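You operate a simulated robot arm through the tools that you are given. There is no shell and no other tool. Be economical: measure what you need, move in short steps, check, and stop when the job is done.

You run a simulated two-armed robot. Do the job below in one go: nothing can be reset, and whatever is moved stays where it is left.

Task
Stop the big drill and brush the metal chips off its slide.
Fine: switch its lamp on and pull the slide out before you brush; use the green brush, put it back and push the slide right in again. Set down upright: green brush. What is to be rubbed or washed off counts as gone when no trace of it is left.

It is judged by the outcome, as a careful person would: the job done as asked, and still so three seconds after it is handed in. It fails if anything else is knocked over, pushed out of place, dropped, spilled or broken.

Robot
Two 7-joint arms with two-finger parallel grippers on one trunk, on a base that drives. Base frame: it is fixed to the floor where the robot stands at the start and does not move with it; the origin is under the middle of the robot, x ahead of it, y to its left, z up. Readings come in m, rad, newtons and seconds.
The left shoulder is at the start at [0.06, 0.189, 1.292], the right one opposite. With the tool pointing down near the work surface each hand reaches from about 0.1 to 0.64 m from the robot's upright axis, wherever it stands, measured 20 degrees to its own side. Places, roughly: big drill [0.8, 0.4, 1.2]; big drill lamp switch [0.6, 0.2, 1]; big drill slide [0.7, 0.4, 1]; big drill switch [0.5, 0.2, 1]; green brush (3x3x13 cm) [0.5, 0.1, 1]. Payload 3.43 kg a hand.
Tool frame (each hand has its own): the origin (TCP) lies between the finger pads and is the grasp point; the fingertips stand 0.03 m ahead of it; z points along the fingers, y is the line along which they close. The gripper opens to 0.094 m. The fingers are 0.028 m wide and 0.01 m thick; the gripper's body (0.05 by 0.096 m) begins 0.055 m behind the TCP.
Orientation is that of the tool frame in the base frame, as a unit quaternion [x, y, z, w]. With the fingers straight down and closing along the base's y, the tool's x points along the base's -x, its y along +y and its z along -z.

Tools
- The arms move only by the tool move_arm. It takes "left_moves", "right_moves" or both (then of equal length, played together; a hand with none holds still); each is a list of rows, each an object of numbers (a shift or turn left out is 0, a gripper value left out holds the last): "tx", "ty", "tz": the shift along the tool's x, y, z in cm; "ax", "ay", "az": the turn, a rotation vector about the tool's x, y, z in rad; "fingers": the gripper command, from -1 (fully open) to 1 (shut), values between in proportion. In form: [{"tx": .., "ty": .., "tz": .., "ax": .., "ay": .., "az": .., "fingers": ..}, ...]. A call has 1 to 8 rows; each row shifts and turns the commanded pose from where the row before left it, along the tool's axes as they then stand. A row lasts 0.2 s, in which the tool goes at most 0.05 m and 0.15 rad; a call with a longer step from one row to the next is refused whole, and so is a gripper value outside its range. A pose out of reach is approached as far as the arm can. The call stops where the force on the tool passes 40 N (or 10 N more than at its start, if that is more) or the arm is blocked; 0.2 s more then pass. The fingers move at their own pace (about 0.153 m/s each) and stop on an object; they squeeze with about 34 N. The grip force told is the motor's: it shows also when the fingers shut on nothing. Time passes only in rows, and 0.2 s behind the last, so rows that do not move let the fingers close. The reply holds the time, the measured pose of the TCP, the force on the tool along the base axes, the opening and the grip force, in the units named above and with some noise, with the torque about the TCP (base axes, N m) and any sound that the robot's microphone picked up.
- Cameras (640 x 400 px; columns grow to the right, rows downward): "scene" is now at [0.0133, 0.0204, 1.8378]; the picture's right is [0.26, -0.97, 0.00], its down [-0.76, -0.21, -0.62] and it looks along [0.59, 0.16, -0.79] (base axes); focal length 264 px, centre (320, 200). "left" rides on the left gripper at [0.076, -0.014, -0.102] in its tool frame; the picture's right is [0.18, 0.98, 0.00], its down [-0.75, 0.14, -0.64] and it looks along [-0.63, 0.12, 0.77] (tool axes); focal length 243 px, centre (320, 200). "right" rides on the right gripper at [0.076, 0.014, -0.103] in its tool frame; the picture's right is [-0.18, 0.98, 0.00], its down [-0.75, -0.14, -0.64] and it looks along [-0.63, -0.12, 0.77] (tool axes); focal length 243 px, centre (320, 200). There is no depth. A picture from a camera that has moved, and an enlarged one, comes with that camera's place and axes in the base frame and with its lens.
- grab_frame(camera): a new picture of that camera. The clock stands still meanwhile.
- raise_lower(by): slides the trunk up (or, below 0, down) by that many m; the arms and the scene camera ride with it, the base frame stays. It gives what a move gives, with no picture.
- steer(legs): drives the robot by 1 to 6 legs, each [ahead, left, turn to the left] in m, m and rad, along the robot's own axes; the way and the turn of a leg run together, so that a leg with both is an arc; at most 1.5 m and 3.142 rad a leg. The arms and the cameras ride along, it lands a little off, and it stops where it bumps. It gives what a move gives.
- head_to(pan, tilt): turns the head with the scene camera to pan (to the left, within 1.501 rad either way) and tilt (down, from -0.506 to 1.204), counted from straight ahead of the robot. It gives what a move gives.
- close_up(camera, box): a new picture of the part [left, top, right, bottom] of that camera's present view, enlarged. The clock stands still meanwhile.
- hand_in(): hands the job in; it is judged then, once.

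Work in short steps. Places have to be worked out from the pictures, the camera data and where the tool is seen: move nearer, look again, correct. Check each grasp and each placing, and mend what went wrong. You have 120 turns and 92 pictures in all, those below and enlarged ones among them. Open the grippers and draw the arms clear of the work before you hand the job in, unless the task says otherwise; then end with one line.

The tools are called after "Call:" as a command line: name --argument value ..., lists and objects as JSON in quotes. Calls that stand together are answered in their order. move_arm: Moves the arms, as the interface text tells. Its arguments: {"type":"object","properties":{"left_moves":{"type":"array","items":{"type":"object","properties":{"tx":{"type":"number"},"ty":{"type":"number"},"tz":{"type":"number"},"ax":{"type":"number"},"ay":{"type":"number"},"az":{"type":"number"},"fingers":{"type":"number"}}}},"right_moves":{"type":"array","items":{"type":"object","properties":{"tx":{"type":"number"},"ty":{"type":"number"},"tz":{"type":"number"},"ax":{"type":"number"},"ay":{"type":"number"},"az":{"type":"number"},"fingers":{"type":"number"}}}}},"required":[]} The other tools are called the same way: raise_lower (by) slides the trunk up or down; steer (legs) drives the base; head_to (pan, tilt) turns the head that bears the scene camera; grab_frame (camera) takes a picture; close_up (camera, box) takes an enlarged picture of a part of a camera's view; hand_in () hands the job in.

At the start:

```text
t: 0.0
left_position: [0.2891, 0.2945, 1.3318]
left_orientation: [0.0, 1.0, 0.001, 0.0]
left_force: [-0.1, 0.5, 0.1]
left_wrist_torque: [-0.02, 0.02, -0.02]
left_finger_gap: 0.094
left_finger_force: 0.1
right_position: [0.2858, 0.0181, 1.3741]
right_orientation: [0.001, 1.0, 0.0, 0.0]
right_force: [-1.1, 0.3, 1.3]
right_wrist_torque: [0.01, -0.01, -0.01]
right_finger_gap: 0.094
right_finger_force: 0.0
trunk travel left (down, up): [-0.964, 0.026]
robot x, y, heading: [0.0001, 0.0018, -0.002]
head pan, tilt: [0.264, 0.908]
```

scene: 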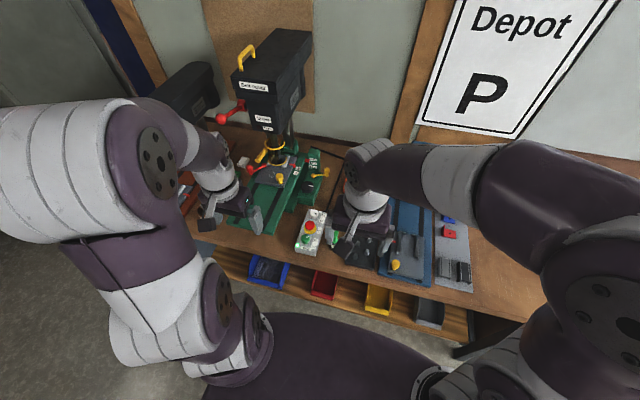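
right: 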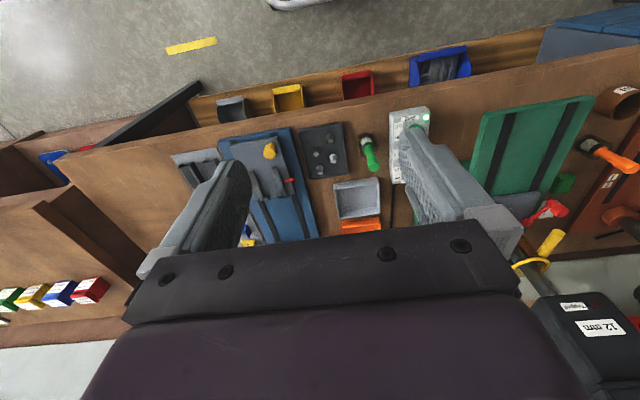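
left: 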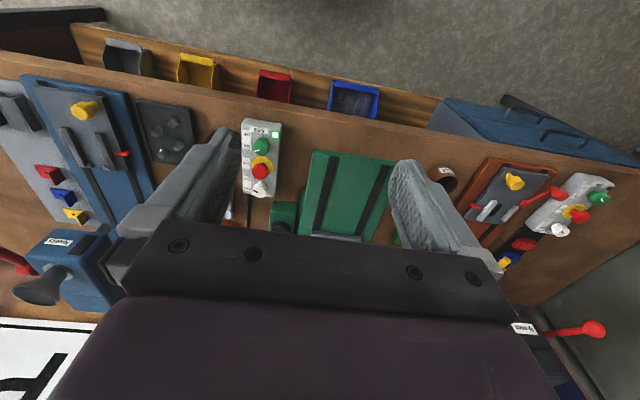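

The arms block part of the view; I take enlarged pictures of the drill area first.

Call:
close_up --camera "scene" --box '[180, 60, 440, 280]'

Call:
close_up --camera "left" --box '[130, 80, 640, 300]'

Call:
close_up --camera "right" --box '[300, 80, 640, 290]'

```text
1.82 times, centred on (310, 170) of scene
camera zoom: at [0.0133, 0.0204, 1.8378], right [0.26, -0.97, 0.0], down [-0.76, -0.21, -0.62], along [0.59, 0.16, -0.79], focal length 479 px, centre (338, 254)
```

zoom: 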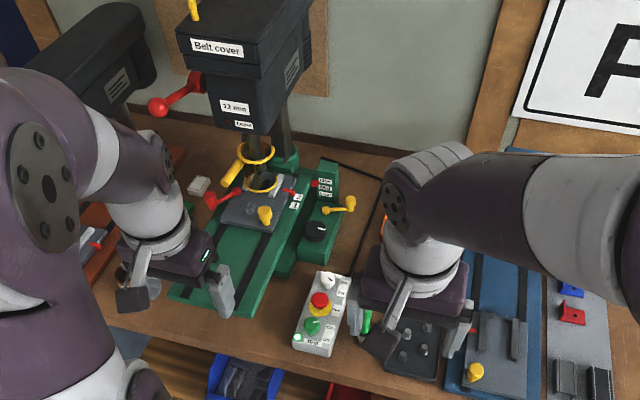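

```text
1.25 times, centred on (385, 190) of left
camera zoom: at [0.2125, 0.2806, 1.4319], right [-0.18, 0.98, 0.0], down [0.75, 0.14, 0.64], along [0.63, 0.12, -0.77], focal length 304 px, centre (238, 212)
```

zoom: 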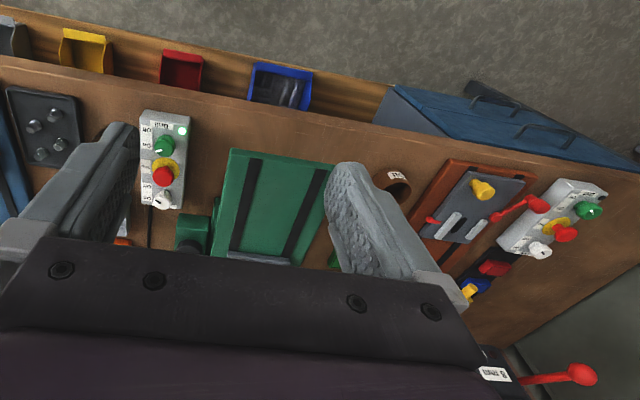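

```text
1.88 times, centred on (470, 185) of right
camera zoom: at [0.2084, 0.0319, 1.4772], right [0.18, 0.98, 0.0], down [0.75, -0.14, 0.64], along [0.63, -0.12, -0.77], focal length 457 px, centre (38, 228)
```

zoom: 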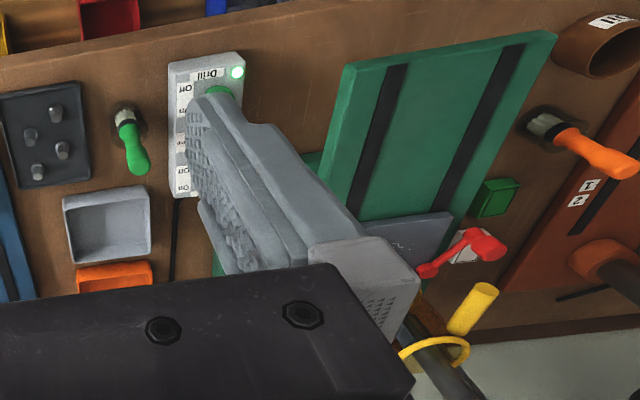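

Both hands hide the controls, so I draw them outwards and back for a clear head view.

Call:
move_arm --left_moves '[{"tx": 4}, {"tx": 4}, {"ty": 5}, {"ty": 5}, {"ty": 5}]' --right_moves '[{"ty": -5}, {"ty": -5}, {"ty": -5}, {"ty": -5}, {"ty": -5}]'

Call:
grab_frame --camera "scene"

Call:
close_up --camera "scene" --box '[220, 120, 380, 280]'

```text
t: 1.2
left_position: [0.2098, 0.4454, 1.3306]
left_orientation: [0.0, 1.0, 0.0, 0.0]
left_force: [0.0, 0.6, 0.0]
left_wrist_torque: [0.01, -0.01, 0.01]
left_finger_gap: 0.0938
left_finger_force: 0.1
right_position: [0.2826, -0.2346, 1.3748]
right_orientation: [0.001, 1.0, 0.0, 0.0]
right_force: [0.4, -0.1, -0.6]
right_wrist_torque: [-0.01, -0.03, -0.02]
right_finger_gap: 0.0938
right_finger_force: 0.0
trunk travel left (down, up): [-0.964, 0.026]
robot x, y, heading: [-0.0062, 0.0015, -0.004]
head pan, tilt: [0.264, 0.908]
```

```text
85 pictures are left
camera scene: at [0.0116, 0.0201, 1.8378], right [0.26, -0.97, 0.0], down [-0.76, -0.21, -0.62], along [0.6, 0.16, -0.79], focal length 264 px, centre (320, 200)
```

scene: 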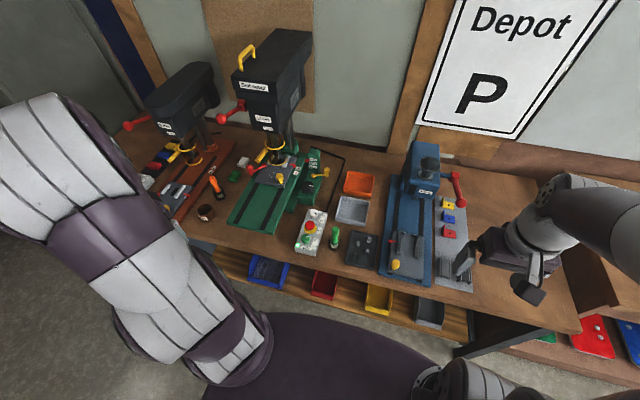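

```text
2.50 times, centred on (300, 200) of scene
camera zoom: at [0.0116, 0.0201, 1.8378], right [0.26, -0.97, 0.0], down [-0.76, -0.21, -0.62], along [0.6, 0.16, -0.79], focal length 659 px, centre (370, 200)
```

zoom: 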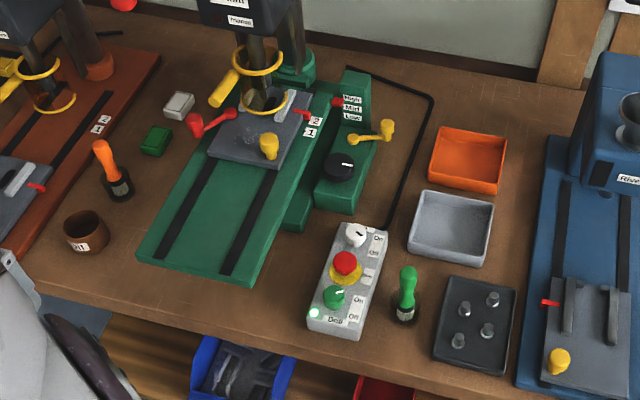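

Clear view now. I enlarge the control box and the slide.

Call:
close_up --camera "scene" --box '[290, 200, 354, 260]'

Call:
close_up --camera "scene" --box '[240, 140, 340, 210]'

```text
6.67 times, centred on (322, 230) of scene
camera zoom: at [0.0116, 0.0201, 1.8378], right [0.26, -0.97, 0.0], down [-0.76, -0.21, -0.62], along [0.6, 0.16, -0.79], focal length 1757 px, centre (307, 0)
```

zoom: 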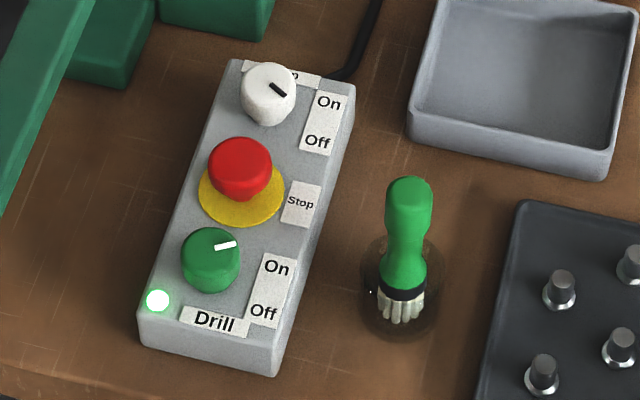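

```text
5.71 times, centred on (290, 175) of scene
camera zoom: at [0.0116, 0.0201, 1.8378], right [0.26, -0.97, 0.0], down [-0.76, -0.21, -0.62], along [0.6, 0.16, -0.79], focal length 1506 px, centre (491, 343)
```

zoom: 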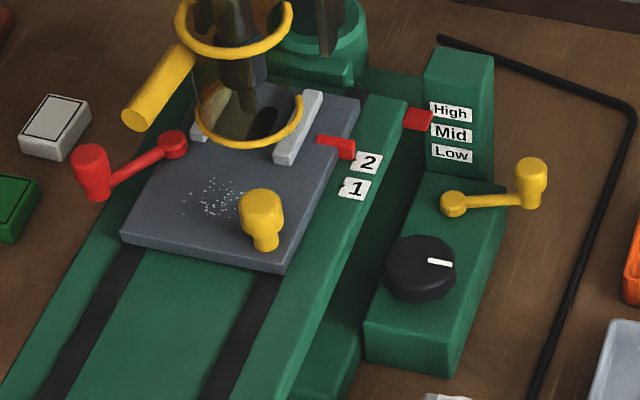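

The box top is at about z 0.94, with the drill knob at about (0.483, 0.202) on On, Stop at (0.54, 0.20) and the lamp knob at (0.60, 0.20) on Off. I bring the left hand over it to check.

Call:
move_arm --left_moves '[{"tx": -2.8, "ty": -3.4, "tz": 2.1}, {"tx": -2.8, "ty": -3.4, "tz": 2.1}, {"tx": -2.8, "ty": -3.4, "tz": 2.1}, {"tx": -2.8, "ty": -3.4, "tz": 2.1}, {"tx": -2.8, "ty": -3.4, "tz": 2.1}, {"tx": -2.8, "ty": -3.4, "tz": 2.1}, {"tx": -2.8, "ty": -3.4, "tz": 2.1}]'

Call:
grab_frame --camera "left"

```text
t: 2.8
left_position: [0.4072, 0.2057, 1.1833]
left_orientation: [0.0, 1.0, 0.0, -0.001]
left_force: [-0.2, -0.3, 0.4]
left_wrist_torque: [-0.02, 0.01, 0.03]
left_finger_gap: 0.0939
left_finger_force: 0.1
right_position: [0.2864, -0.2346, 1.3739]
right_orientation: [0.0, 1.0, 0.0, -0.001]
right_force: [0.2, 0.9, -0.5]
right_wrist_torque: [-0.01, 0.03, -0.04]
right_finger_gap: 0.0936
right_finger_force: 0.0
trunk travel left (down, up): [-0.964, 0.026]
robot x, y, heading: [0.0005, -0.0048, 0.001]
head pan, tilt: [0.264, 0.908]
```

```text
81 pictures are left
camera left: at [0.3307, 0.1915, 1.285], right [-0.18, 0.98, 0.0], down [0.75, 0.14, 0.64], along [0.63, 0.12, -0.77], focal length 243 px, centre (320, 200)
```

left: 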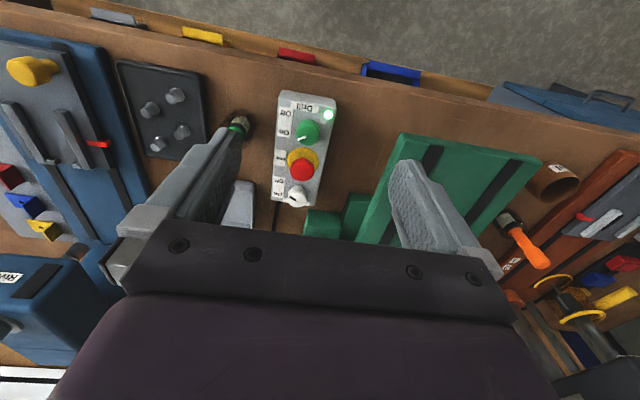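

Both views agree on the drill knob at (0.482, 0.202). I lower above it with a half-closed gripper and look again.

Call:
move_arm --left_moves '[{"tx": -2.5, "ty": -0.1, "tz": 3.8, "fingers": -0.06}, {"tx": -2.5, "ty": -0.1, "tz": 3.8}, {"tx": -2.5, "ty": -0.2, "tz": 3.8}, {"tz": 3}, {}]'

Call:
grab_frame --camera "left"

```text
t: 4.0
left_position: [0.4814, 0.2028, 1.0403]
left_orientation: [0.0, 1.0, 0.001, 0.001]
left_force: [0.4, 0.1, 0.9]
left_wrist_torque: [0.02, 0.01, 0.0]
left_finger_gap: 0.0497
left_finger_force: 0.0
right_position: [0.2851, -0.2337, 1.3735]
right_orientation: [0.0, 1.0, 0.001, 0.0]
right_force: [-0.7, 0.2, 0.2]
right_wrist_torque: [0.02, -0.01, -0.01]
right_finger_gap: 0.0943
right_finger_force: 0.1
trunk travel left (down, up): [-0.964, 0.026]
robot x, y, heading: [0.0004, 0.0014, -0.001]
head pan, tilt: [0.264, 0.908]
```

```text
80 pictures are left
camera left: at [0.404, 0.1891, 1.1418], right [-0.18, 0.98, 0.0], down [0.75, 0.14, 0.64], along [0.63, 0.12, -0.77], focal length 243 px, centre (320, 200)
```

left: 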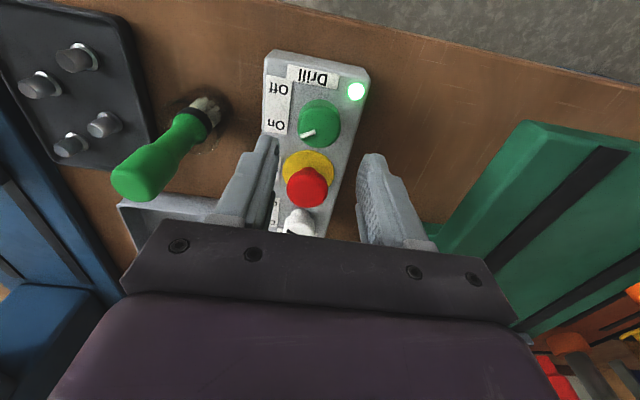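

The knob sits right below the fingers, pointer at On. I go down 6.6 cm and close on it.

Call:
move_arm --left_moves '[{"tz": 3}, {"tz": 2.5}, {"tz": 1.1}, {"fingers": 0.6}, {"fingers": 0.6}, {"fingers": 0.6}]'

Call:
grab_frame --camera "left"

```text
t: 5.4
left_position: [0.4796, 0.2029, 0.9739]
left_orientation: [0.0, 1.0, 0.0, 0.0]
left_force: [-1.1, 0.3, -0.4]
left_wrist_torque: [-0.05, -0.26, -0.12]
left_finger_gap: 0.0335
left_finger_force: 45.0
right_position: [0.2841, -0.2321, 1.3744]
right_orientation: [-0.001, 1.0, 0.001, 0.0]
right_force: [0.4, 0.0, -0.1]
right_wrist_torque: [-0.02, 0.0, -0.02]
right_finger_gap: 0.094
right_finger_force: 0.1
trunk travel left (down, up): [-0.964, 0.026]
robot x, y, heading: [-0.0009, -0.0021, -0.002]
head pan, tilt: [0.264, 0.908]
```

```text
79 pictures are left
camera left: at [0.4032, 0.1882, 1.0756], right [-0.18, 0.98, 0.0], down [0.75, 0.14, 0.64], along [0.63, 0.12, -0.77], focal length 243 px, centre (320, 200)
```

left: 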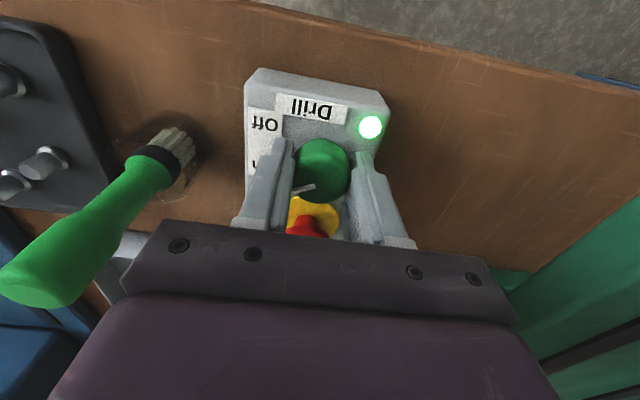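

The knob is gripped (gap 3.35 cm). I turn it clockwise seen from above, towards Off.

Call:
move_arm --left_moves '[{"az": 0.14}, {"az": 0.14}, {"az": 0.14}, {"az": 0.14}, {"az": 0.14}, {"az": 0.1}]'

Call:
grab_frame --camera "left"

```text
t: 6.8
left_position: [0.4796, 0.2026, 0.9733]
left_orientation: [0.389, 0.921, 0.001, 0.001]
left_force: [-0.6, -2.1, 9.4]
left_wrist_torque: [0.04, 0.24, -0.02]
left_finger_gap: 0.033
left_finger_force: 45.2
right_position: [0.2834, -0.2339, 1.3736]
right_orientation: [0.0, 1.0, 0.0, 0.0]
right_force: [0.3, -1.0, -1.1]
right_wrist_torque: [-0.05, -0.02, -0.02]
right_finger_gap: 0.094
right_finger_force: 0.1
trunk travel left (down, up): [-0.964, 0.026]
robot x, y, heading: [0.001, -0.0009, 0.006]
head pan, tilt: [0.264, 0.908]
```

```text
78 pictures are left
camera left: at [0.4158, 0.2469, 1.0756], right [0.58, 0.82, 0.0], down [0.62, -0.44, 0.64], along [0.52, -0.37, -0.77], focal length 243 px, centre (320, 200)
```

left: 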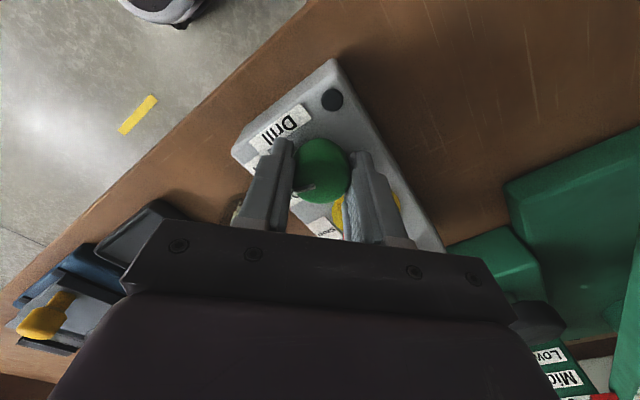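

The drill's light has gone out. I release, rise and turn the hand back, then check the pointer.

Call:
move_arm --left_moves '[{"fingers": -0.06}, {"fingers": -0.06}, {"tz": -4}, {"tz": -4, "az": -0.15}, {"az": -0.15}, {"az": -0.15}, {"az": -0.15}, {"az": -0.15}]'

Call:
close_up --camera "left" --box '[200, 30, 440, 240]'

Call:
close_up --camera "scene" --box '[230, 100, 350, 200]'

```text
t: 8.6
left_position: [0.4807, 0.2029, 1.0537]
left_orientation: [0.023, 1.0, 0.0, -0.001]
left_force: [-0.2, 0.0, 0.1]
left_wrist_torque: [0.01, 0.02, -0.02]
left_finger_gap: 0.0502
left_finger_force: 0.0
right_position: [0.2841, -0.2339, 1.3731]
right_orientation: [0.001, 1.0, -0.001, 0.0]
right_force: [-0.1, 0.0, 0.6]
right_wrist_torque: [-0.02, -0.01, 0.01]
right_finger_gap: 0.0939
right_finger_force: 0.0
trunk travel left (down, up): [-0.964, 0.026]
robot x, y, heading: [-0.004, -0.0021, -0.004]
head pan, tilt: [0.264, 0.908]
```

```text
1.90 times, centred on (320, 135) of left
camera zoom: at [0.4028, 0.1924, 1.1548], right [-0.14, 0.99, 0.0], down [0.76, 0.11, 0.64], along [0.64, 0.09, -0.77], focal length 462 px, centre (320, 324)
```

zoom: 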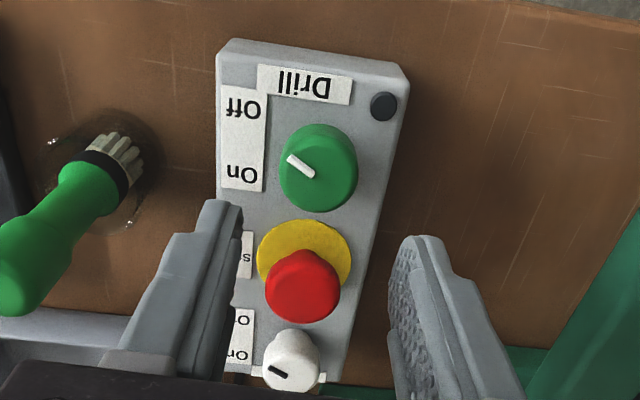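

```text
4.00 times, centred on (290, 150) of scene
camera zoom: at [0.0136, 0.0203, 1.8378], right [0.26, -0.97, 0.0], down [-0.76, -0.21, -0.62], along [0.59, 0.16, -0.79], focal length 1054 px, centre (440, 400)
```

zoom: 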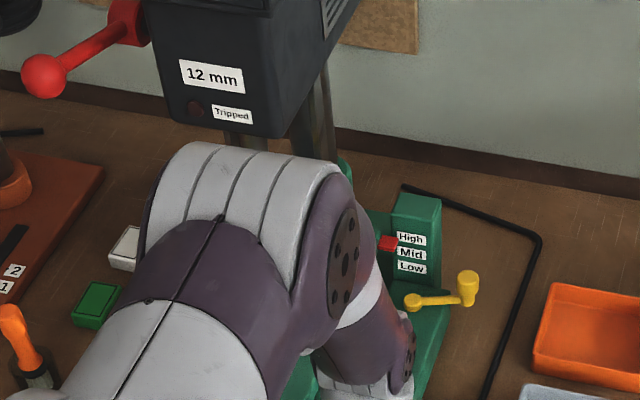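

The pointer is on Off and the "Tripped" lamp is dark. The lamp knob is at the edge of reach and the slide beyond it, so I raise the left hand and look down at the base and table front before driving.

Call:
move_arm --left_moves '[{"az": -0.05, "tz": -4}, {"tz": -5}, {"tz": -5}, {"tx": 5}, {"tx": 5}]'

Call:
head_to --pan 0.0 --tilt 1.2

Call:
grab_frame --camera "scene"

```text
t: 9.8
left_position: [0.3785, 0.2022, 1.1938]
left_orientation: [0.0, 1.0, 0.0, 0.001]
left_force: [0.5, -0.8, -0.1]
left_wrist_torque: [-0.04, 0.01, 0.03]
left_finger_gap: 0.0499
left_finger_force: 0.2
right_position: [0.2815, -0.2332, 1.3742]
right_orientation: [-0.001, 1.0, 0.0, 0.001]
right_force: [-0.5, 0.2, 0.0]
right_wrist_torque: [-0.01, 0.03, 0.02]
right_finger_gap: 0.0942
right_finger_force: 0.2
trunk travel left (down, up): [-0.964, 0.026]
robot x, y, heading: [-0.0006, 0.0004, -0.005]
head pan, tilt: [0.264, 0.908]
```

```text
t: 10.6
left_position: [0.3819, 0.2021, 1.1945]
left_orientation: [0.0, 1.0, -0.001, 0.0]
left_force: [-0.1, 0.7, 0.2]
left_wrist_torque: [0.03, 0.0, 0.02]
left_finger_gap: 0.0501
left_finger_force: 0.1
right_position: [0.2858, -0.2335, 1.3739]
right_orientation: [0.0, 1.0, 0.0, 0.0]
right_force: [0.1, 0.3, -0.5]
right_wrist_torque: [-0.03, 0.01, -0.02]
right_finger_gap: 0.0938
right_finger_force: 0.0
trunk travel left (down, up): [-0.964, 0.026]
robot x, y, heading: [0.002, -0.0028, -0.002]
head pan, tilt: [0.0, 1.201]
```

```text
75 pictures are left
camera scene: at [-0.0029, 0.0007, 1.8185], right [0.0, -1.0, 0.0], down [-0.93, 0.0, -0.36], along [0.36, 0.0, -0.93], focal length 264 px, centre (320, 200)
```

scene: 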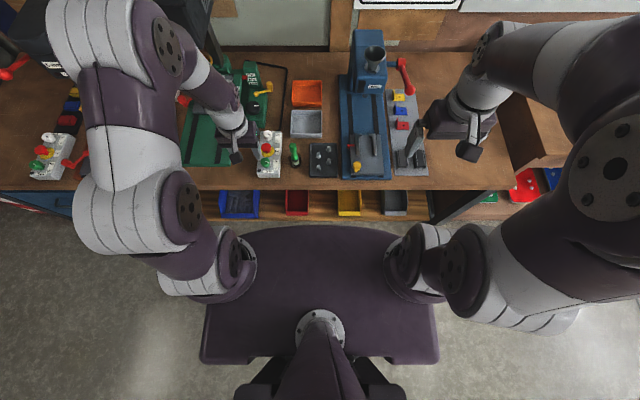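

There is a clearance of about 0.2 m ahead of the trunk. I pull the left hand back a bit and drive ahead 0.12 and left 0.14 in small legs.

Call:
move_arm --left_moves '[{"tx": 5}, {"tx": 5, "fingers": -0.06}]'

Call:
steer --legs '[[0, 0.14, 0], [0.12, 0, 0]]'

Call:
head_to --pan 0.2 --tilt 0.9

Call:
grab_frame --camera "scene"

```text
t: 11.2
left_position: [0.2778, 0.2024, 1.1954]
left_orientation: [0.001, 1.0, 0.0, 0.003]
left_force: [-0.7, -0.2, -0.2]
left_wrist_torque: [-0.03, -0.01, 0.01]
left_finger_gap: 0.05
left_finger_force: 0.2
right_position: [0.2812, -0.2326, 1.3744]
right_orientation: [0.0, 1.0, 0.0, 0.0]
right_force: [-0.5, -0.1, 0.5]
right_wrist_torque: [0.0, -0.02, -0.01]
right_finger_gap: 0.094
right_finger_force: 0.0
trunk travel left (down, up): [-0.964, 0.026]
robot x, y, heading: [0.0036, -0.0035, -0.003]
head pan, tilt: [0.0, 1.201]
```

```text
t: 13.3
left_position: [0.3957, 0.3455, 1.1946]
left_orientation: [-0.001, 1.0, -0.001, 0.001]
left_force: [0.8, 0.1, 0.2]
left_wrist_torque: [-0.01, 0.02, -0.04]
left_finger_gap: 0.0499
left_finger_force: 0.0
right_position: [0.4022, -0.0915, 1.3748]
right_orientation: [-0.001, 1.0, -0.001, 0.001]
right_force: [0.7, 0.5, -0.3]
right_wrist_torque: [-0.03, 0.01, -0.01]
right_finger_gap: 0.0937
right_finger_force: 0.1
trunk travel left (down, up): [-0.964, 0.026]
robot x, y, heading: [0.1199, 0.142, 0.002]
head pan, tilt: [0.0, 1.201]
```

```text
t: 14.2
left_position: [0.3997, 0.3433, 1.1945]
left_orientation: [0.0, 1.0, 0.0, -0.001]
left_force: [-1.0, -0.1, -0.3]
left_wrist_torque: [0.02, 0.02, -0.04]
left_finger_gap: 0.0499
left_finger_force: 0.2
right_position: [0.4055, -0.0932, 1.3736]
right_orientation: [-0.001, 1.0, 0.0, -0.002]
right_force: [0.4, -0.6, -0.7]
right_wrist_torque: [0.0, 0.05, 0.02]
right_finger_gap: 0.0939
right_finger_force: 0.2
trunk travel left (down, up): [-0.964, 0.026]
robot x, y, heading: [0.1167, 0.1389, 0.004]
head pan, tilt: [0.201, 0.901]
```

```text
74 pictures are left
camera scene: at [0.1355, 0.156, 1.8382], right [0.2, -0.98, 0.0], down [-0.77, -0.16, -0.62], along [0.61, 0.12, -0.79], focal length 264 px, centre (320, 200)
```

scene: 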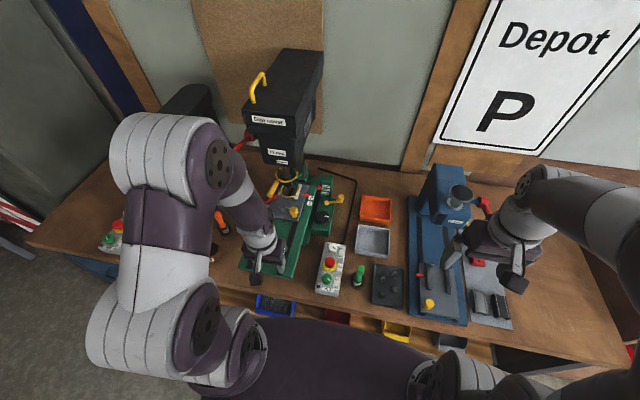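

The drive landed at (0.118, 0.14) with nothing bumped. I now bring the left hand over the lamp knob at (0.603, 0.203).

Call:
move_arm --left_moves '[{"tx": -3.4, "ty": -2.35, "tz": 2.4}, {"tx": -3.4, "ty": -2.35, "tz": 2.4}, {"tx": -3.4, "ty": -2.35, "tz": 2.4}, {"tx": -3.4, "ty": -2.35, "tz": 2.4}, {"tx": -3.4, "ty": -2.35, "tz": 2.4}, {"tx": -3.4, "ty": -2.35, "tz": 2.4}]'

Call:
grab_frame --camera "left"

```text
t: 15.6
left_position: [0.6034, 0.202, 1.0494]
left_orientation: [-0.001, 1.0, 0.001, -0.002]
left_force: [0.6, -0.3, -0.4]
left_wrist_torque: [-0.01, 0.01, 0.04]
left_finger_gap: 0.05
left_finger_force: 0.1
right_position: [0.4048, -0.0932, 1.373]
right_orientation: [-0.001, 1.0, 0.0, -0.001]
right_force: [-1.0, 0.4, -0.1]
right_wrist_torque: [0.03, 0.05, 0.0]
right_finger_gap: 0.0943
right_finger_force: 0.1
trunk travel left (down, up): [-0.964, 0.026]
robot x, y, heading: [0.1203, 0.1385, -0.002]
head pan, tilt: [0.201, 0.901]
```

```text
73 pictures are left
camera left: at [0.5265, 0.1869, 1.151], right [-0.19, 0.98, 0.0], down [0.75, 0.14, 0.64], along [0.63, 0.12, -0.77], focal length 243 px, centre (320, 200)
```

left: 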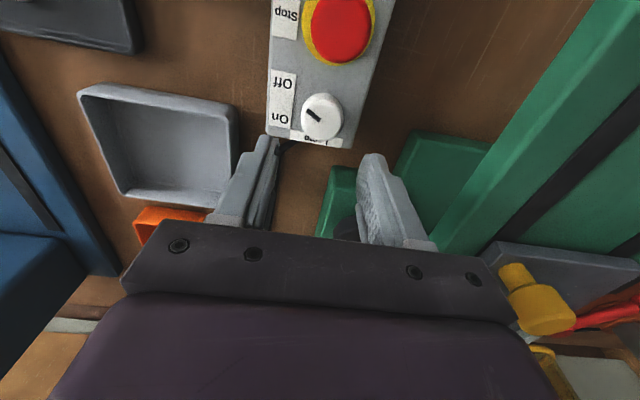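

The lamp knob lies at (0.600, 0.202), pointer on Off. I go down, grip it and turn it anticlockwise to On.

Call:
move_arm --left_moves '[{"tx": 0.3, "tz": 3.5}, {"tz": 3}, {"tz": 1.0}, {"fingers": 0.6}, {"fingers": 0.6}, {"fingers": 0.6}]'

Call:
grab_frame --camera "left"

```text
t: 16.9
left_position: [0.6002, 0.2034, 0.9745]
left_orientation: [0.0, 1.0, 0.0, 0.0]
left_force: [1.6, -1.5, -4.0]
left_wrist_torque: [-0.11, -1.23, -0.03]
left_finger_gap: 0.0333
left_finger_force: 44.6
right_position: [0.4032, -0.0929, 1.3741]
right_orientation: [-0.001, 1.0, 0.0, 0.0]
right_force: [0.5, 0.2, 0.1]
right_wrist_torque: [-0.02, -0.01, -0.02]
right_finger_gap: 0.0938
right_finger_force: 0.0
trunk travel left (down, up): [-0.964, 0.026]
robot x, y, heading: [0.1172, 0.1382, 0.004]
head pan, tilt: [0.201, 0.901]
```

```text
72 pictures are left
camera left: at [0.5229, 0.1882, 1.0763], right [-0.19, 0.98, 0.0], down [0.75, 0.14, 0.64], along [0.63, 0.12, -0.77], focal length 243 px, centre (320, 200)
```

left: 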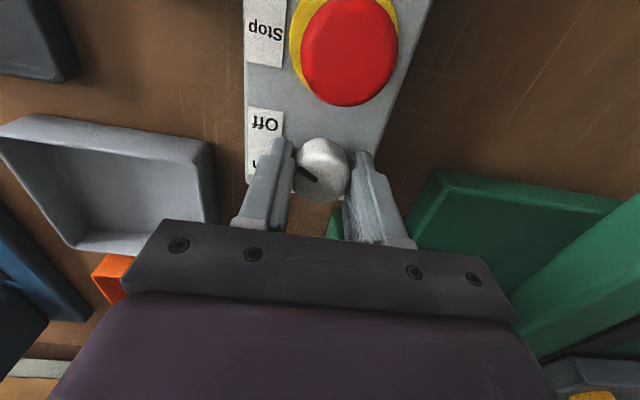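

Gripped. Turning anticlockwise (seen from above).

Call:
move_arm --left_moves '[{"az": -0.14}, {"az": -0.14}, {"az": -0.14}, {"az": -0.14}, {"az": -0.14}, {"az": -0.1}]'

Call:
move_arm --left_moves '[{"fingers": -0.06}, {"fingers": -0.06}, {"tz": -4}, {"tz": -4, "az": 0.15}, {"az": 0.15}, {"az": 0.15}, {"az": 0.15}, {"az": 0.15}]'

Call:
close_up --camera "left" --box '[200, 30, 440, 240]'

Call:
close_up --camera "scene" --box '[220, 120, 380, 280]'

```text
t: 18.4
left_position: [0.6002, 0.2022, 0.9742]
left_orientation: [-0.39, 0.921, 0.001, -0.001]
left_force: [4.7, -0.9, -1.8]
left_wrist_torque: [-0.11, 0.19, 0.01]
left_finger_gap: 0.0336
left_finger_force: 44.6
right_position: [0.4047, -0.094, 1.373]
right_orientation: [0.0, 1.0, 0.0, 0.0]
right_force: [0.2, 0.4, 0.5]
right_wrist_torque: [0.0, -0.01, -0.02]
right_finger_gap: 0.094
right_finger_force: 0.0
trunk travel left (down, up): [-0.964, 0.026]
robot x, y, heading: [0.1195, 0.1389, 0.003]
head pan, tilt: [0.201, 0.901]
```

```text
t: 20.1
left_position: [0.5999, 0.2026, 1.0552]
left_orientation: [-0.024, 1.0, 0.001, 0.0]
left_force: [0.4, 0.8, 0.0]
left_wrist_torque: [0.0, 0.01, -0.01]
left_finger_gap: 0.05
left_finger_force: 0.1
right_position: [0.4037, -0.0932, 1.3735]
right_orientation: [-0.002, 1.0, 0.0, 0.001]
right_force: [-0.4, 0.6, -0.2]
right_wrist_torque: [0.0, -0.03, -0.01]
right_finger_gap: 0.0942
right_finger_force: 0.1
trunk travel left (down, up): [-0.964, 0.026]
robot x, y, heading: [0.1167, 0.14, 0.001]
head pan, tilt: [0.201, 0.901]
```

```text
1.90 times, centred on (320, 135) of left
camera zoom: at [0.5239, 0.1853, 1.1565], right [-0.23, 0.97, 0.0], down [0.75, 0.18, 0.64], along [0.62, 0.15, -0.77], focal length 462 px, centre (320, 324)
```

zoom: 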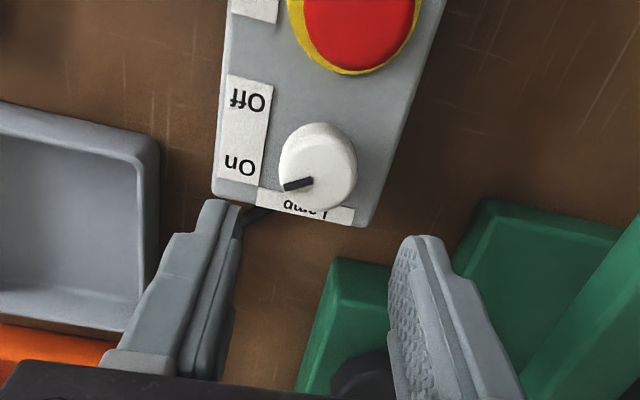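

```text
2.50 times, centred on (300, 200) of scene
camera zoom: at [0.1337, 0.1559, 1.8383], right [0.2, -0.98, 0.0], down [-0.77, -0.16, -0.62], along [0.61, 0.12, -0.78], focal length 659 px, centre (370, 200)
```

zoom: 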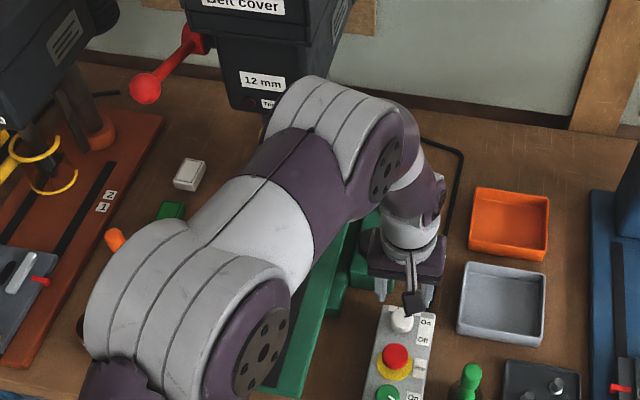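

The lamp pointer is on On. I raise the hand and move left in front of the slide to view it with the wrist camera.

Call:
move_arm --left_moves '[{"tz": -4, "az": 0.05}, {"tz": -4, "tx": 2.5}, {"tz": -2, "tx": 4}, {"tx": 4}, {"ty": 4.8}, {"ty": 4.8}, {"ty": 4.8}, {"ty": 4.6}]'

Call:
grab_frame --camera "left"

Call:
grab_frame --camera "scene"

```text
t: 21.9
left_position: [0.4932, 0.3944, 1.1544]
left_orientation: [-0.001, 1.0, -0.001, 0.0]
left_force: [0.4, -0.3, -0.6]
left_wrist_torque: [-0.05, -0.03, 0.02]
left_finger_gap: 0.0495
left_finger_force: 0.1
right_position: [0.4036, -0.0907, 1.3749]
right_orientation: [-0.001, 1.0, 0.0, 0.001]
right_force: [-0.5, -0.1, 0.0]
right_wrist_torque: [0.0, 0.0, -0.03]
right_finger_gap: 0.0941
right_finger_force: 0.0
trunk travel left (down, up): [-0.964, 0.026]
robot x, y, heading: [0.1174, 0.1412, 0.001]
head pan, tilt: [0.201, 0.901]
```

```text
69 pictures are left
camera left: at [0.4165, 0.3801, 1.2562], right [-0.19, 0.98, 0.0], down [0.75, 0.14, 0.64], along [0.63, 0.12, -0.77], focal length 243 px, centre (320, 200)
```

left: 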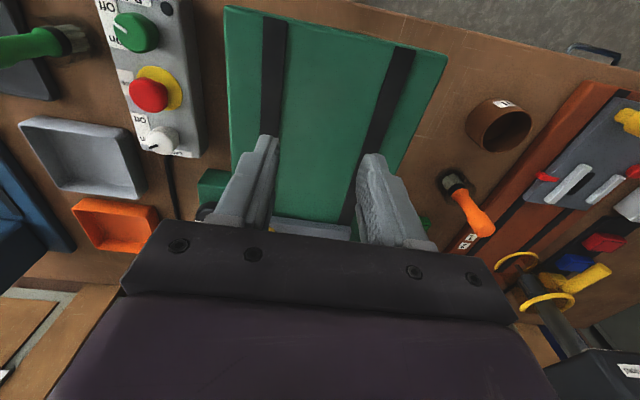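

```text
68 pictures are left
camera scene: at [0.1334, 0.1584, 1.8383], right [0.2, -0.98, 0.0], down [-0.77, -0.16, -0.62], along [0.61, 0.12, -0.78], focal length 264 px, centre (320, 200)
```

scene: 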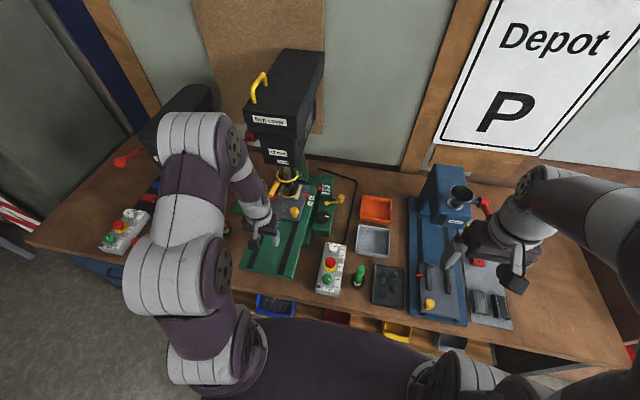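

The slide's front edge shows between the fingers. I zoom the scene view on the slide.

Call:
close_up --camera "scene" --box '[240, 150, 340, 250]'

```text
4.00 times, centred on (290, 200) of scene
camera zoom: at [0.1334, 0.1584, 1.8383], right [0.2, -0.98, 0.0], down [-0.77, -0.16, -0.62], along [0.61, 0.12, -0.78], focal length 1054 px, centre (440, 200)
```

zoom: 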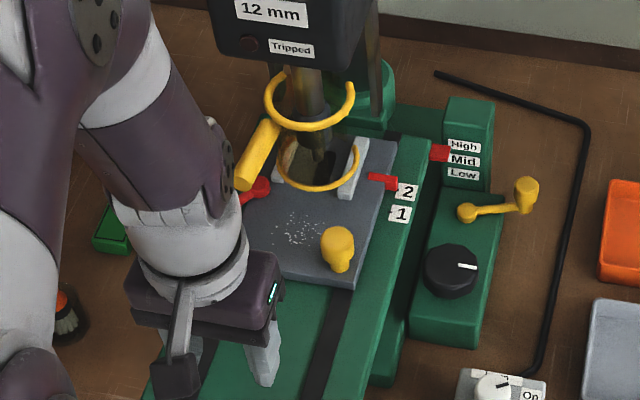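

From two views I judge the slide's top at z ≈ 1.03, its yellow knob at (0.662, 0.362) with head z ≈ 1.07, and the chips around (0.70, 0.41). The drill head hangs over x > 0.71, so I tilt the hand forward before approaching the knob.

Call:
move_arm --left_moves '[{"ay": -0.13}, {"ay": -0.13}, {"ay": -0.13}, {"ay": -0.13}, {"ty": -2.5}]'

Call:
grab_frame --camera "left"

```text
t: 23.1
left_position: [0.4904, 0.3974, 1.155]
left_orientation: [-0.007, 0.972, 0.044, 0.229]
left_force: [-0.6, -0.5, -0.1]
left_wrist_torque: [-0.03, 0.01, 0.04]
left_finger_gap: 0.0499
left_finger_force: 0.0
left hand out of reach, approached as far as the arm can: row 4, 5
right_position: [0.4023, -0.0939, 1.3739]
right_orientation: [-0.001, 1.0, 0.0, 0.0]
right_force: [0.6, -1.1, -0.4]
right_wrist_torque: [-0.02, -0.02, 0.01]
right_finger_gap: 0.0939
right_finger_force: 0.0
trunk travel left (down, up): [-0.964, 0.026]
robot x, y, heading: [0.117, 0.1397, 0.006]
head pan, tilt: [0.201, 0.901]
```

```text
66 pictures are left
camera left: at [0.3769, 0.3751, 1.21], right [-0.2, 0.98, 0.0], down [0.38, 0.08, 0.92], along [0.9, 0.18, -0.39], focal length 243 px, centre (320, 200)
```

left: 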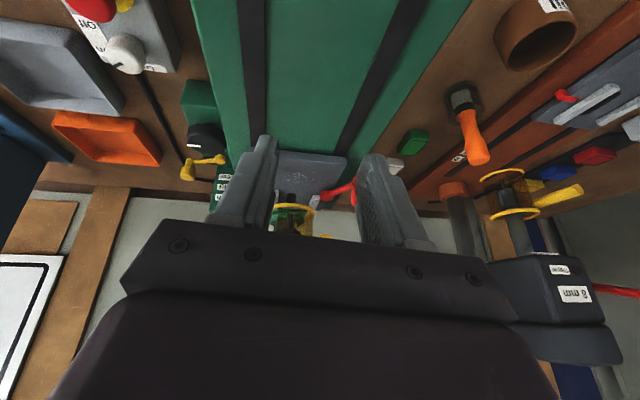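

The wrist limit is close at this tilt here; the knob is hidden just behind the right-hand-side finger as predicted. I ease the tilt a little and read the pose.

Call:
move_arm --left_moves '[{"ay": 0.13}, {}]'

```text
t: 23.8
left_position: [0.4906, 0.3989, 1.1535]
left_orientation: [-0.009, 0.985, 0.044, 0.164]
left_force: [0.3, 0.0, 0.5]
left_wrist_torque: [0.0, -0.01, -0.03]
left_finger_gap: 0.0498
left_finger_force: 0.0
right_position: [0.4046, -0.0921, 1.3731]
right_orientation: [-0.001, 1.0, 0.0, -0.001]
right_force: [0.3, -0.4, -0.7]
right_wrist_torque: [-0.03, 0.02, 0.0]
right_finger_gap: 0.094
right_finger_force: 0.0
trunk travel left (down, up): [-0.964, 0.026]
robot x, y, heading: [0.1174, 0.1394, 0.006]
head pan, tilt: [0.201, 0.901]
```

The commanded pose restarts from the measured one. I level the small roll and move to (0.59, 0.362, 1.15).

Call:
move_arm --left_moves '[{"ax": 0.09}, {"tx": -3.2, "tz": 1.1, "ty": -1.2}, {"tx": -3.2, "tz": 1.1, "ty": -1.2}, {"tx": -3.2, "tz": 1.1, "ty": -1.2}]'

Call:
grab_frame --camera "left"

Call:
close_up --camera "scene" --box '[220, 120, 360, 250]'

```text
t: 24.8
left_position: [0.5946, 0.3625, 1.1535]
left_orientation: [-0.003, 0.986, 0.0, 0.164]
left_force: [1.5, 0.5, -0.3]
left_wrist_torque: [0.01, -0.01, 0.0]
left_finger_gap: 0.0498
left_finger_force: 0.0
right_position: [0.4041, -0.0929, 1.3729]
right_orientation: [-0.001, 1.0, 0.0, 0.0]
right_force: [0.1, -0.8, 0.4]
right_wrist_torque: [-0.05, 0.01, 0.04]
right_finger_gap: 0.0939
right_finger_force: 0.1
trunk travel left (down, up): [-0.964, 0.026]
robot x, y, heading: [0.1179, 0.1423, 0.005]
head pan, tilt: [0.201, 0.901]
```

```text
65 pictures are left
camera left: at [0.4878, 0.3476, 1.2245], right [-0.18, 0.98, -0.06], down [0.5, 0.14, 0.85], along [0.84, 0.12, -0.52], focal length 243 px, centre (320, 200)
```

left: 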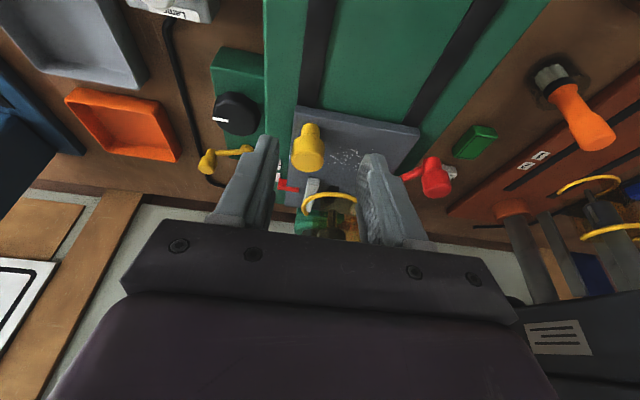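

```text
3.08 times, centred on (290, 185) of scene
camera zoom: at [0.134, 0.1557, 1.8383], right [0.2, -0.98, 0.0], down [-0.77, -0.16, -0.62], along [0.61, 0.13, -0.78], focal length 811 px, centre (412, 246)
```

zoom: 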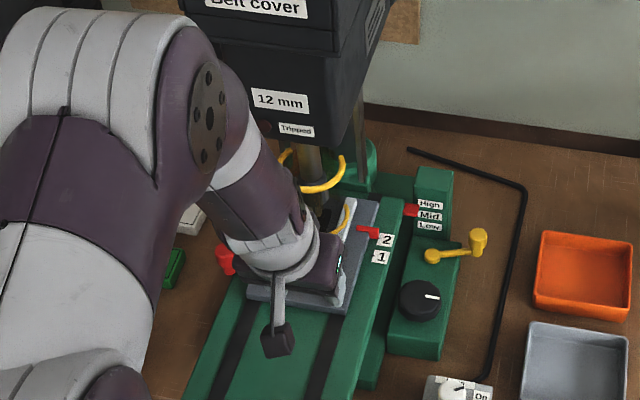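

The knob shows just between and ahead of the fingers; I place its head at (0.658, 0.359, 1.07). I advance along to it, close, and check.

Call:
move_arm --left_moves '[{"tx": -1.1, "tz": 3.3, "ty": -0.1, "fingers": -0.25}, {"tx": -1.1, "tz": 3.3, "ty": -0.1}, {"tx": -1.2, "tz": 3.2, "ty": -0.1}]'

Call:
grab_frame --camera "left"

```text
t: 25.6
left_position: [0.6553, 0.3588, 1.0789]
left_orientation: [-0.001, 0.986, 0.0, 0.168]
left_force: [-0.7, 0.6, -0.2]
left_wrist_torque: [0.0, -0.02, 0.01]
left_finger_gap: 0.0587
left_finger_force: 0.0
right_position: [0.4007, -0.0943, 1.3748]
right_orientation: [-0.002, 1.0, -0.001, 0.001]
right_force: [0.7, -0.6, 0.8]
right_wrist_torque: [-0.01, -0.02, 0.01]
right_finger_gap: 0.0939
right_finger_force: 0.0
trunk travel left (down, up): [-0.964, 0.026]
robot x, y, heading: [0.1182, 0.1375, 0.004]
head pan, tilt: [0.201, 0.901]
stopped in row 3 (left hand): the force on the tool passed its limit at 110 N (the readings are from after the stop); the commanded pose is now the measured one
```

```text
63 pictures are left
camera left: at [0.5491, 0.3453, 1.1491], right [-0.18, 0.98, -0.06], down [0.5, 0.14, 0.86], along [0.85, 0.12, -0.51], focal length 243 px, centre (320, 200)
```

left: 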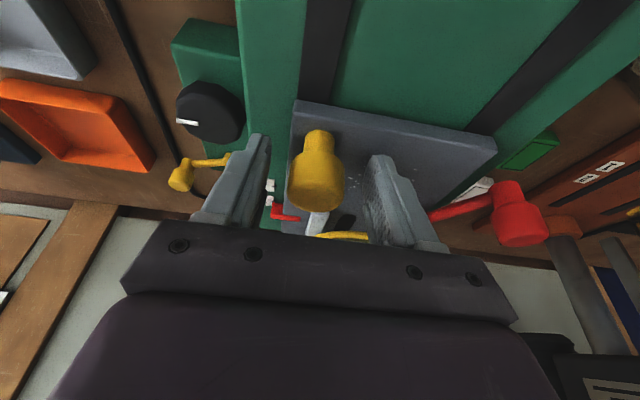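

The tips touched something, probably the slide's top at z ≈ 1.045; nothing looks displaced. The knob is between the fingers, so I back off 5 mm and close.

Call:
move_arm --left_moves '[{"tz": -0.5}, {"fingers": 0.6}, {"fingers": 0.6}, {"fingers": 0.6}]'

Call:
grab_frame --camera "left"

Call:
close_up --camera "scene" --box '[220, 120, 360, 250]'

```text
t: 26.6
left_position: [0.6561, 0.3581, 1.0805]
left_orientation: [0.0, 0.986, -0.001, 0.166]
left_force: [1.5, -14.5, -8.0]
left_wrist_torque: [-0.15, -0.52, -0.06]
left_finger_gap: 0.029
left_finger_force: 44.8
right_position: [0.4047, -0.0959, 1.3732]
right_orientation: [-0.001, 1.0, 0.001, -0.001]
right_force: [-0.8, 0.5, 0.1]
right_wrist_torque: [-0.02, 0.01, 0.0]
right_finger_gap: 0.094
right_finger_force: 0.0
trunk travel left (down, up): [-0.964, 0.026]
robot x, y, heading: [0.1175, 0.1407, 0.004]
head pan, tilt: [0.201, 0.901]
```

```text
62 pictures are left
camera left: at [0.5502, 0.3431, 1.1523], right [-0.18, 0.98, -0.06], down [0.5, 0.14, 0.85], along [0.85, 0.12, -0.52], focal length 243 px, centre (320, 200)
```

left: 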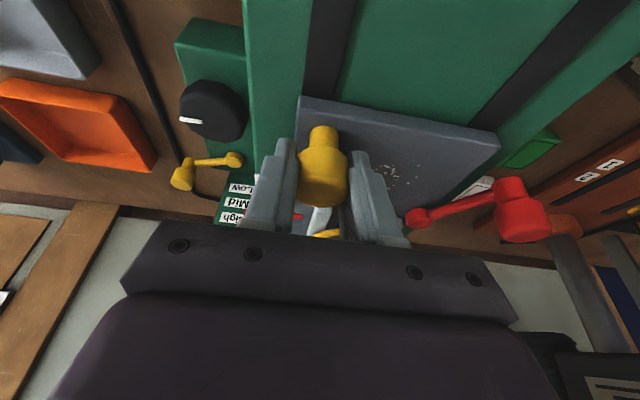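

```text
3.08 times, centred on (290, 185) of scene
camera zoom: at [0.1351, 0.1525, 1.8382], right [0.2, -0.98, 0.0], down [-0.77, -0.16, -0.62], along [0.61, 0.13, -0.78], focal length 811 px, centre (412, 246)
```

zoom: 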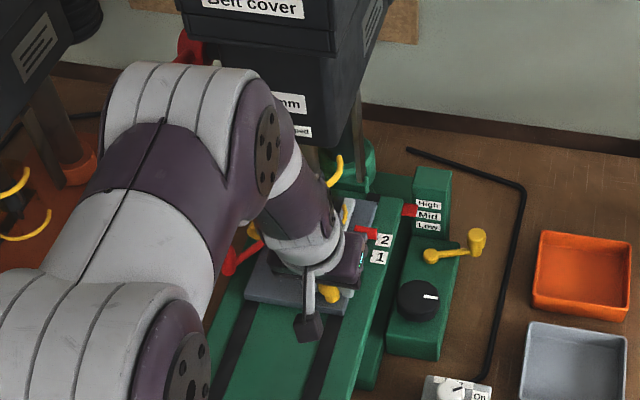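

The knob is held (gap 2.9 cm). I test-pull the slide 3 cm towards me.

Call:
move_arm --left_moves '[{"ty": -0.2, "tx": 0.95, "tz": -0.32}, {"tx": 0.95, "tz": -0.32}, {"tx": 0.95, "tz": -0.32}]'

Call:
grab_frame --camera "left"

```text
t: 27.4
left_position: [0.6259, 0.3571, 1.081]
left_orientation: [-0.002, 0.986, 0.001, 0.166]
left_force: [3.0, -6.2, -7.3]
left_wrist_torque: [-0.24, 0.4, 0.22]
left_finger_gap: 0.0291
left_finger_force: 45.3
right_position: [0.4056, -0.0929, 1.3734]
right_orientation: [-0.001, 1.0, 0.0, -0.001]
right_force: [0.9, 1.3, 0.0]
right_wrist_torque: [0.05, 0.01, 0.02]
right_finger_gap: 0.0938
right_finger_force: 0.0
trunk travel left (down, up): [-0.964, 0.026]
robot x, y, heading: [0.1183, 0.1403, 0.0]
head pan, tilt: [0.201, 0.901]
```

```text
60 pictures are left
camera left: at [0.5206, 0.343, 1.1522], right [-0.18, 0.98, -0.06], down [0.5, 0.14, 0.85], along [0.85, 0.12, -0.52], focal length 243 px, centre (320, 200)
```

left: 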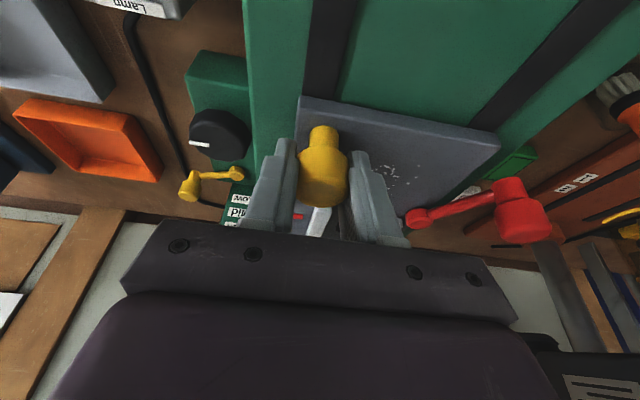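

The slide moves freely, its red lever with it. I pull on by about 9 cm more.

Call:
move_arm --left_moves '[{"tx": 1.42, "tz": -0.48}, {"tx": 1.42, "tz": -0.48}, {"tx": 1.42, "tz": -0.48}, {"tx": 1.42, "tz": -0.48}, {"tx": 1.42, "tz": -0.48}, {"tx": 1.42, "tz": -0.48}]'

Call:
grab_frame --camera "scene"

```text
t: 28.8
left_position: [0.5364, 0.3583, 1.0807]
left_orientation: [-0.002, 0.986, 0.001, 0.166]
left_force: [1.8, -3.7, -7.8]
left_wrist_torque: [0.04, -0.6, -0.08]
left_finger_gap: 0.0293
left_finger_force: 45.1
right_position: [0.4041, -0.0941, 1.3738]
right_orientation: [-0.001, 1.0, 0.0, 0.001]
right_force: [0.5, -0.5, 0.0]
right_wrist_torque: [0.01, -0.02, -0.01]
right_finger_gap: 0.0941
right_finger_force: 0.1
trunk travel left (down, up): [-0.964, 0.026]
robot x, y, heading: [0.1188, 0.1392, 0.001]
head pan, tilt: [0.201, 0.901]
```

```text
59 pictures are left
camera scene: at [0.134, 0.1552, 1.8382], right [0.2, -0.98, 0.0], down [-0.77, -0.16, -0.62], along [0.61, 0.13, -0.78], focal length 264 px, centre (320, 200)
```

scene: 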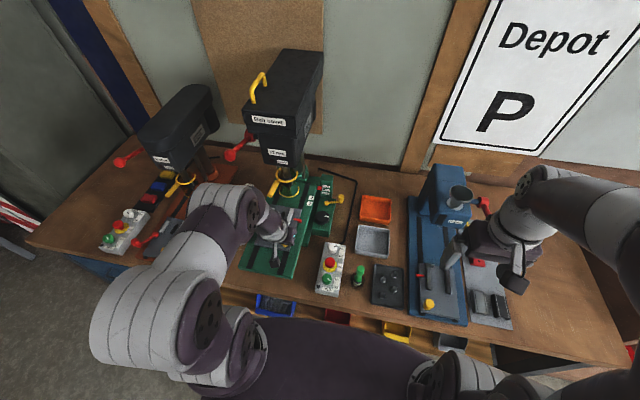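

No stop yet; I pull further in small rows until it blocks or reaches about 6 cm.

Call:
move_arm --left_moves '[{"tx": 0.95, "tz": -0.32}, {"tx": 0.95, "tz": -0.32}, {"tx": 0.95, "tz": -0.32}, {"tx": 0.95, "tz": -0.32}, {"tx": 0.95, "tz": -0.32}]'

Call:
grab_frame --camera "left"

```text
t: 30.0
left_position: [0.5059, 0.3573, 1.0812]
left_orientation: [-0.002, 0.986, -0.002, 0.168]
left_force: [0.9, 4.5, -0.3]
left_wrist_torque: [0.13, -0.41, 0.45]
left_finger_gap: 0.0293
left_finger_force: 44.8
left hand out of reach, approached as far as the arm can: row 3, 4, 5
right_position: [0.404, -0.0923, 1.3739]
right_orientation: [-0.002, 1.0, -0.001, 0.0]
right_force: [0.5, 0.0, 0.1]
right_wrist_torque: [-0.01, 0.01, 0.03]
right_finger_gap: 0.0941
right_finger_force: 0.0
trunk travel left (down, up): [-0.964, 0.026]
robot x, y, heading: [0.1171, 0.143, -0.001]
head pan, tilt: [0.201, 0.901]
```

```text
58 pictures are left
camera left: at [0.4001, 0.3433, 1.1517], right [-0.18, 0.98, -0.07], down [0.5, 0.15, 0.85], along [0.85, 0.12, -0.52], focal length 243 px, centre (320, 200)
```

left: 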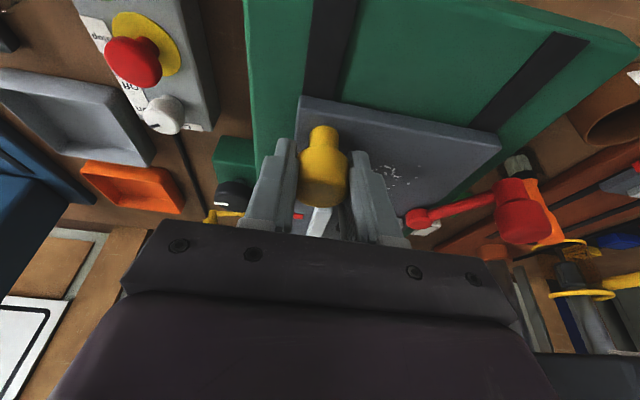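

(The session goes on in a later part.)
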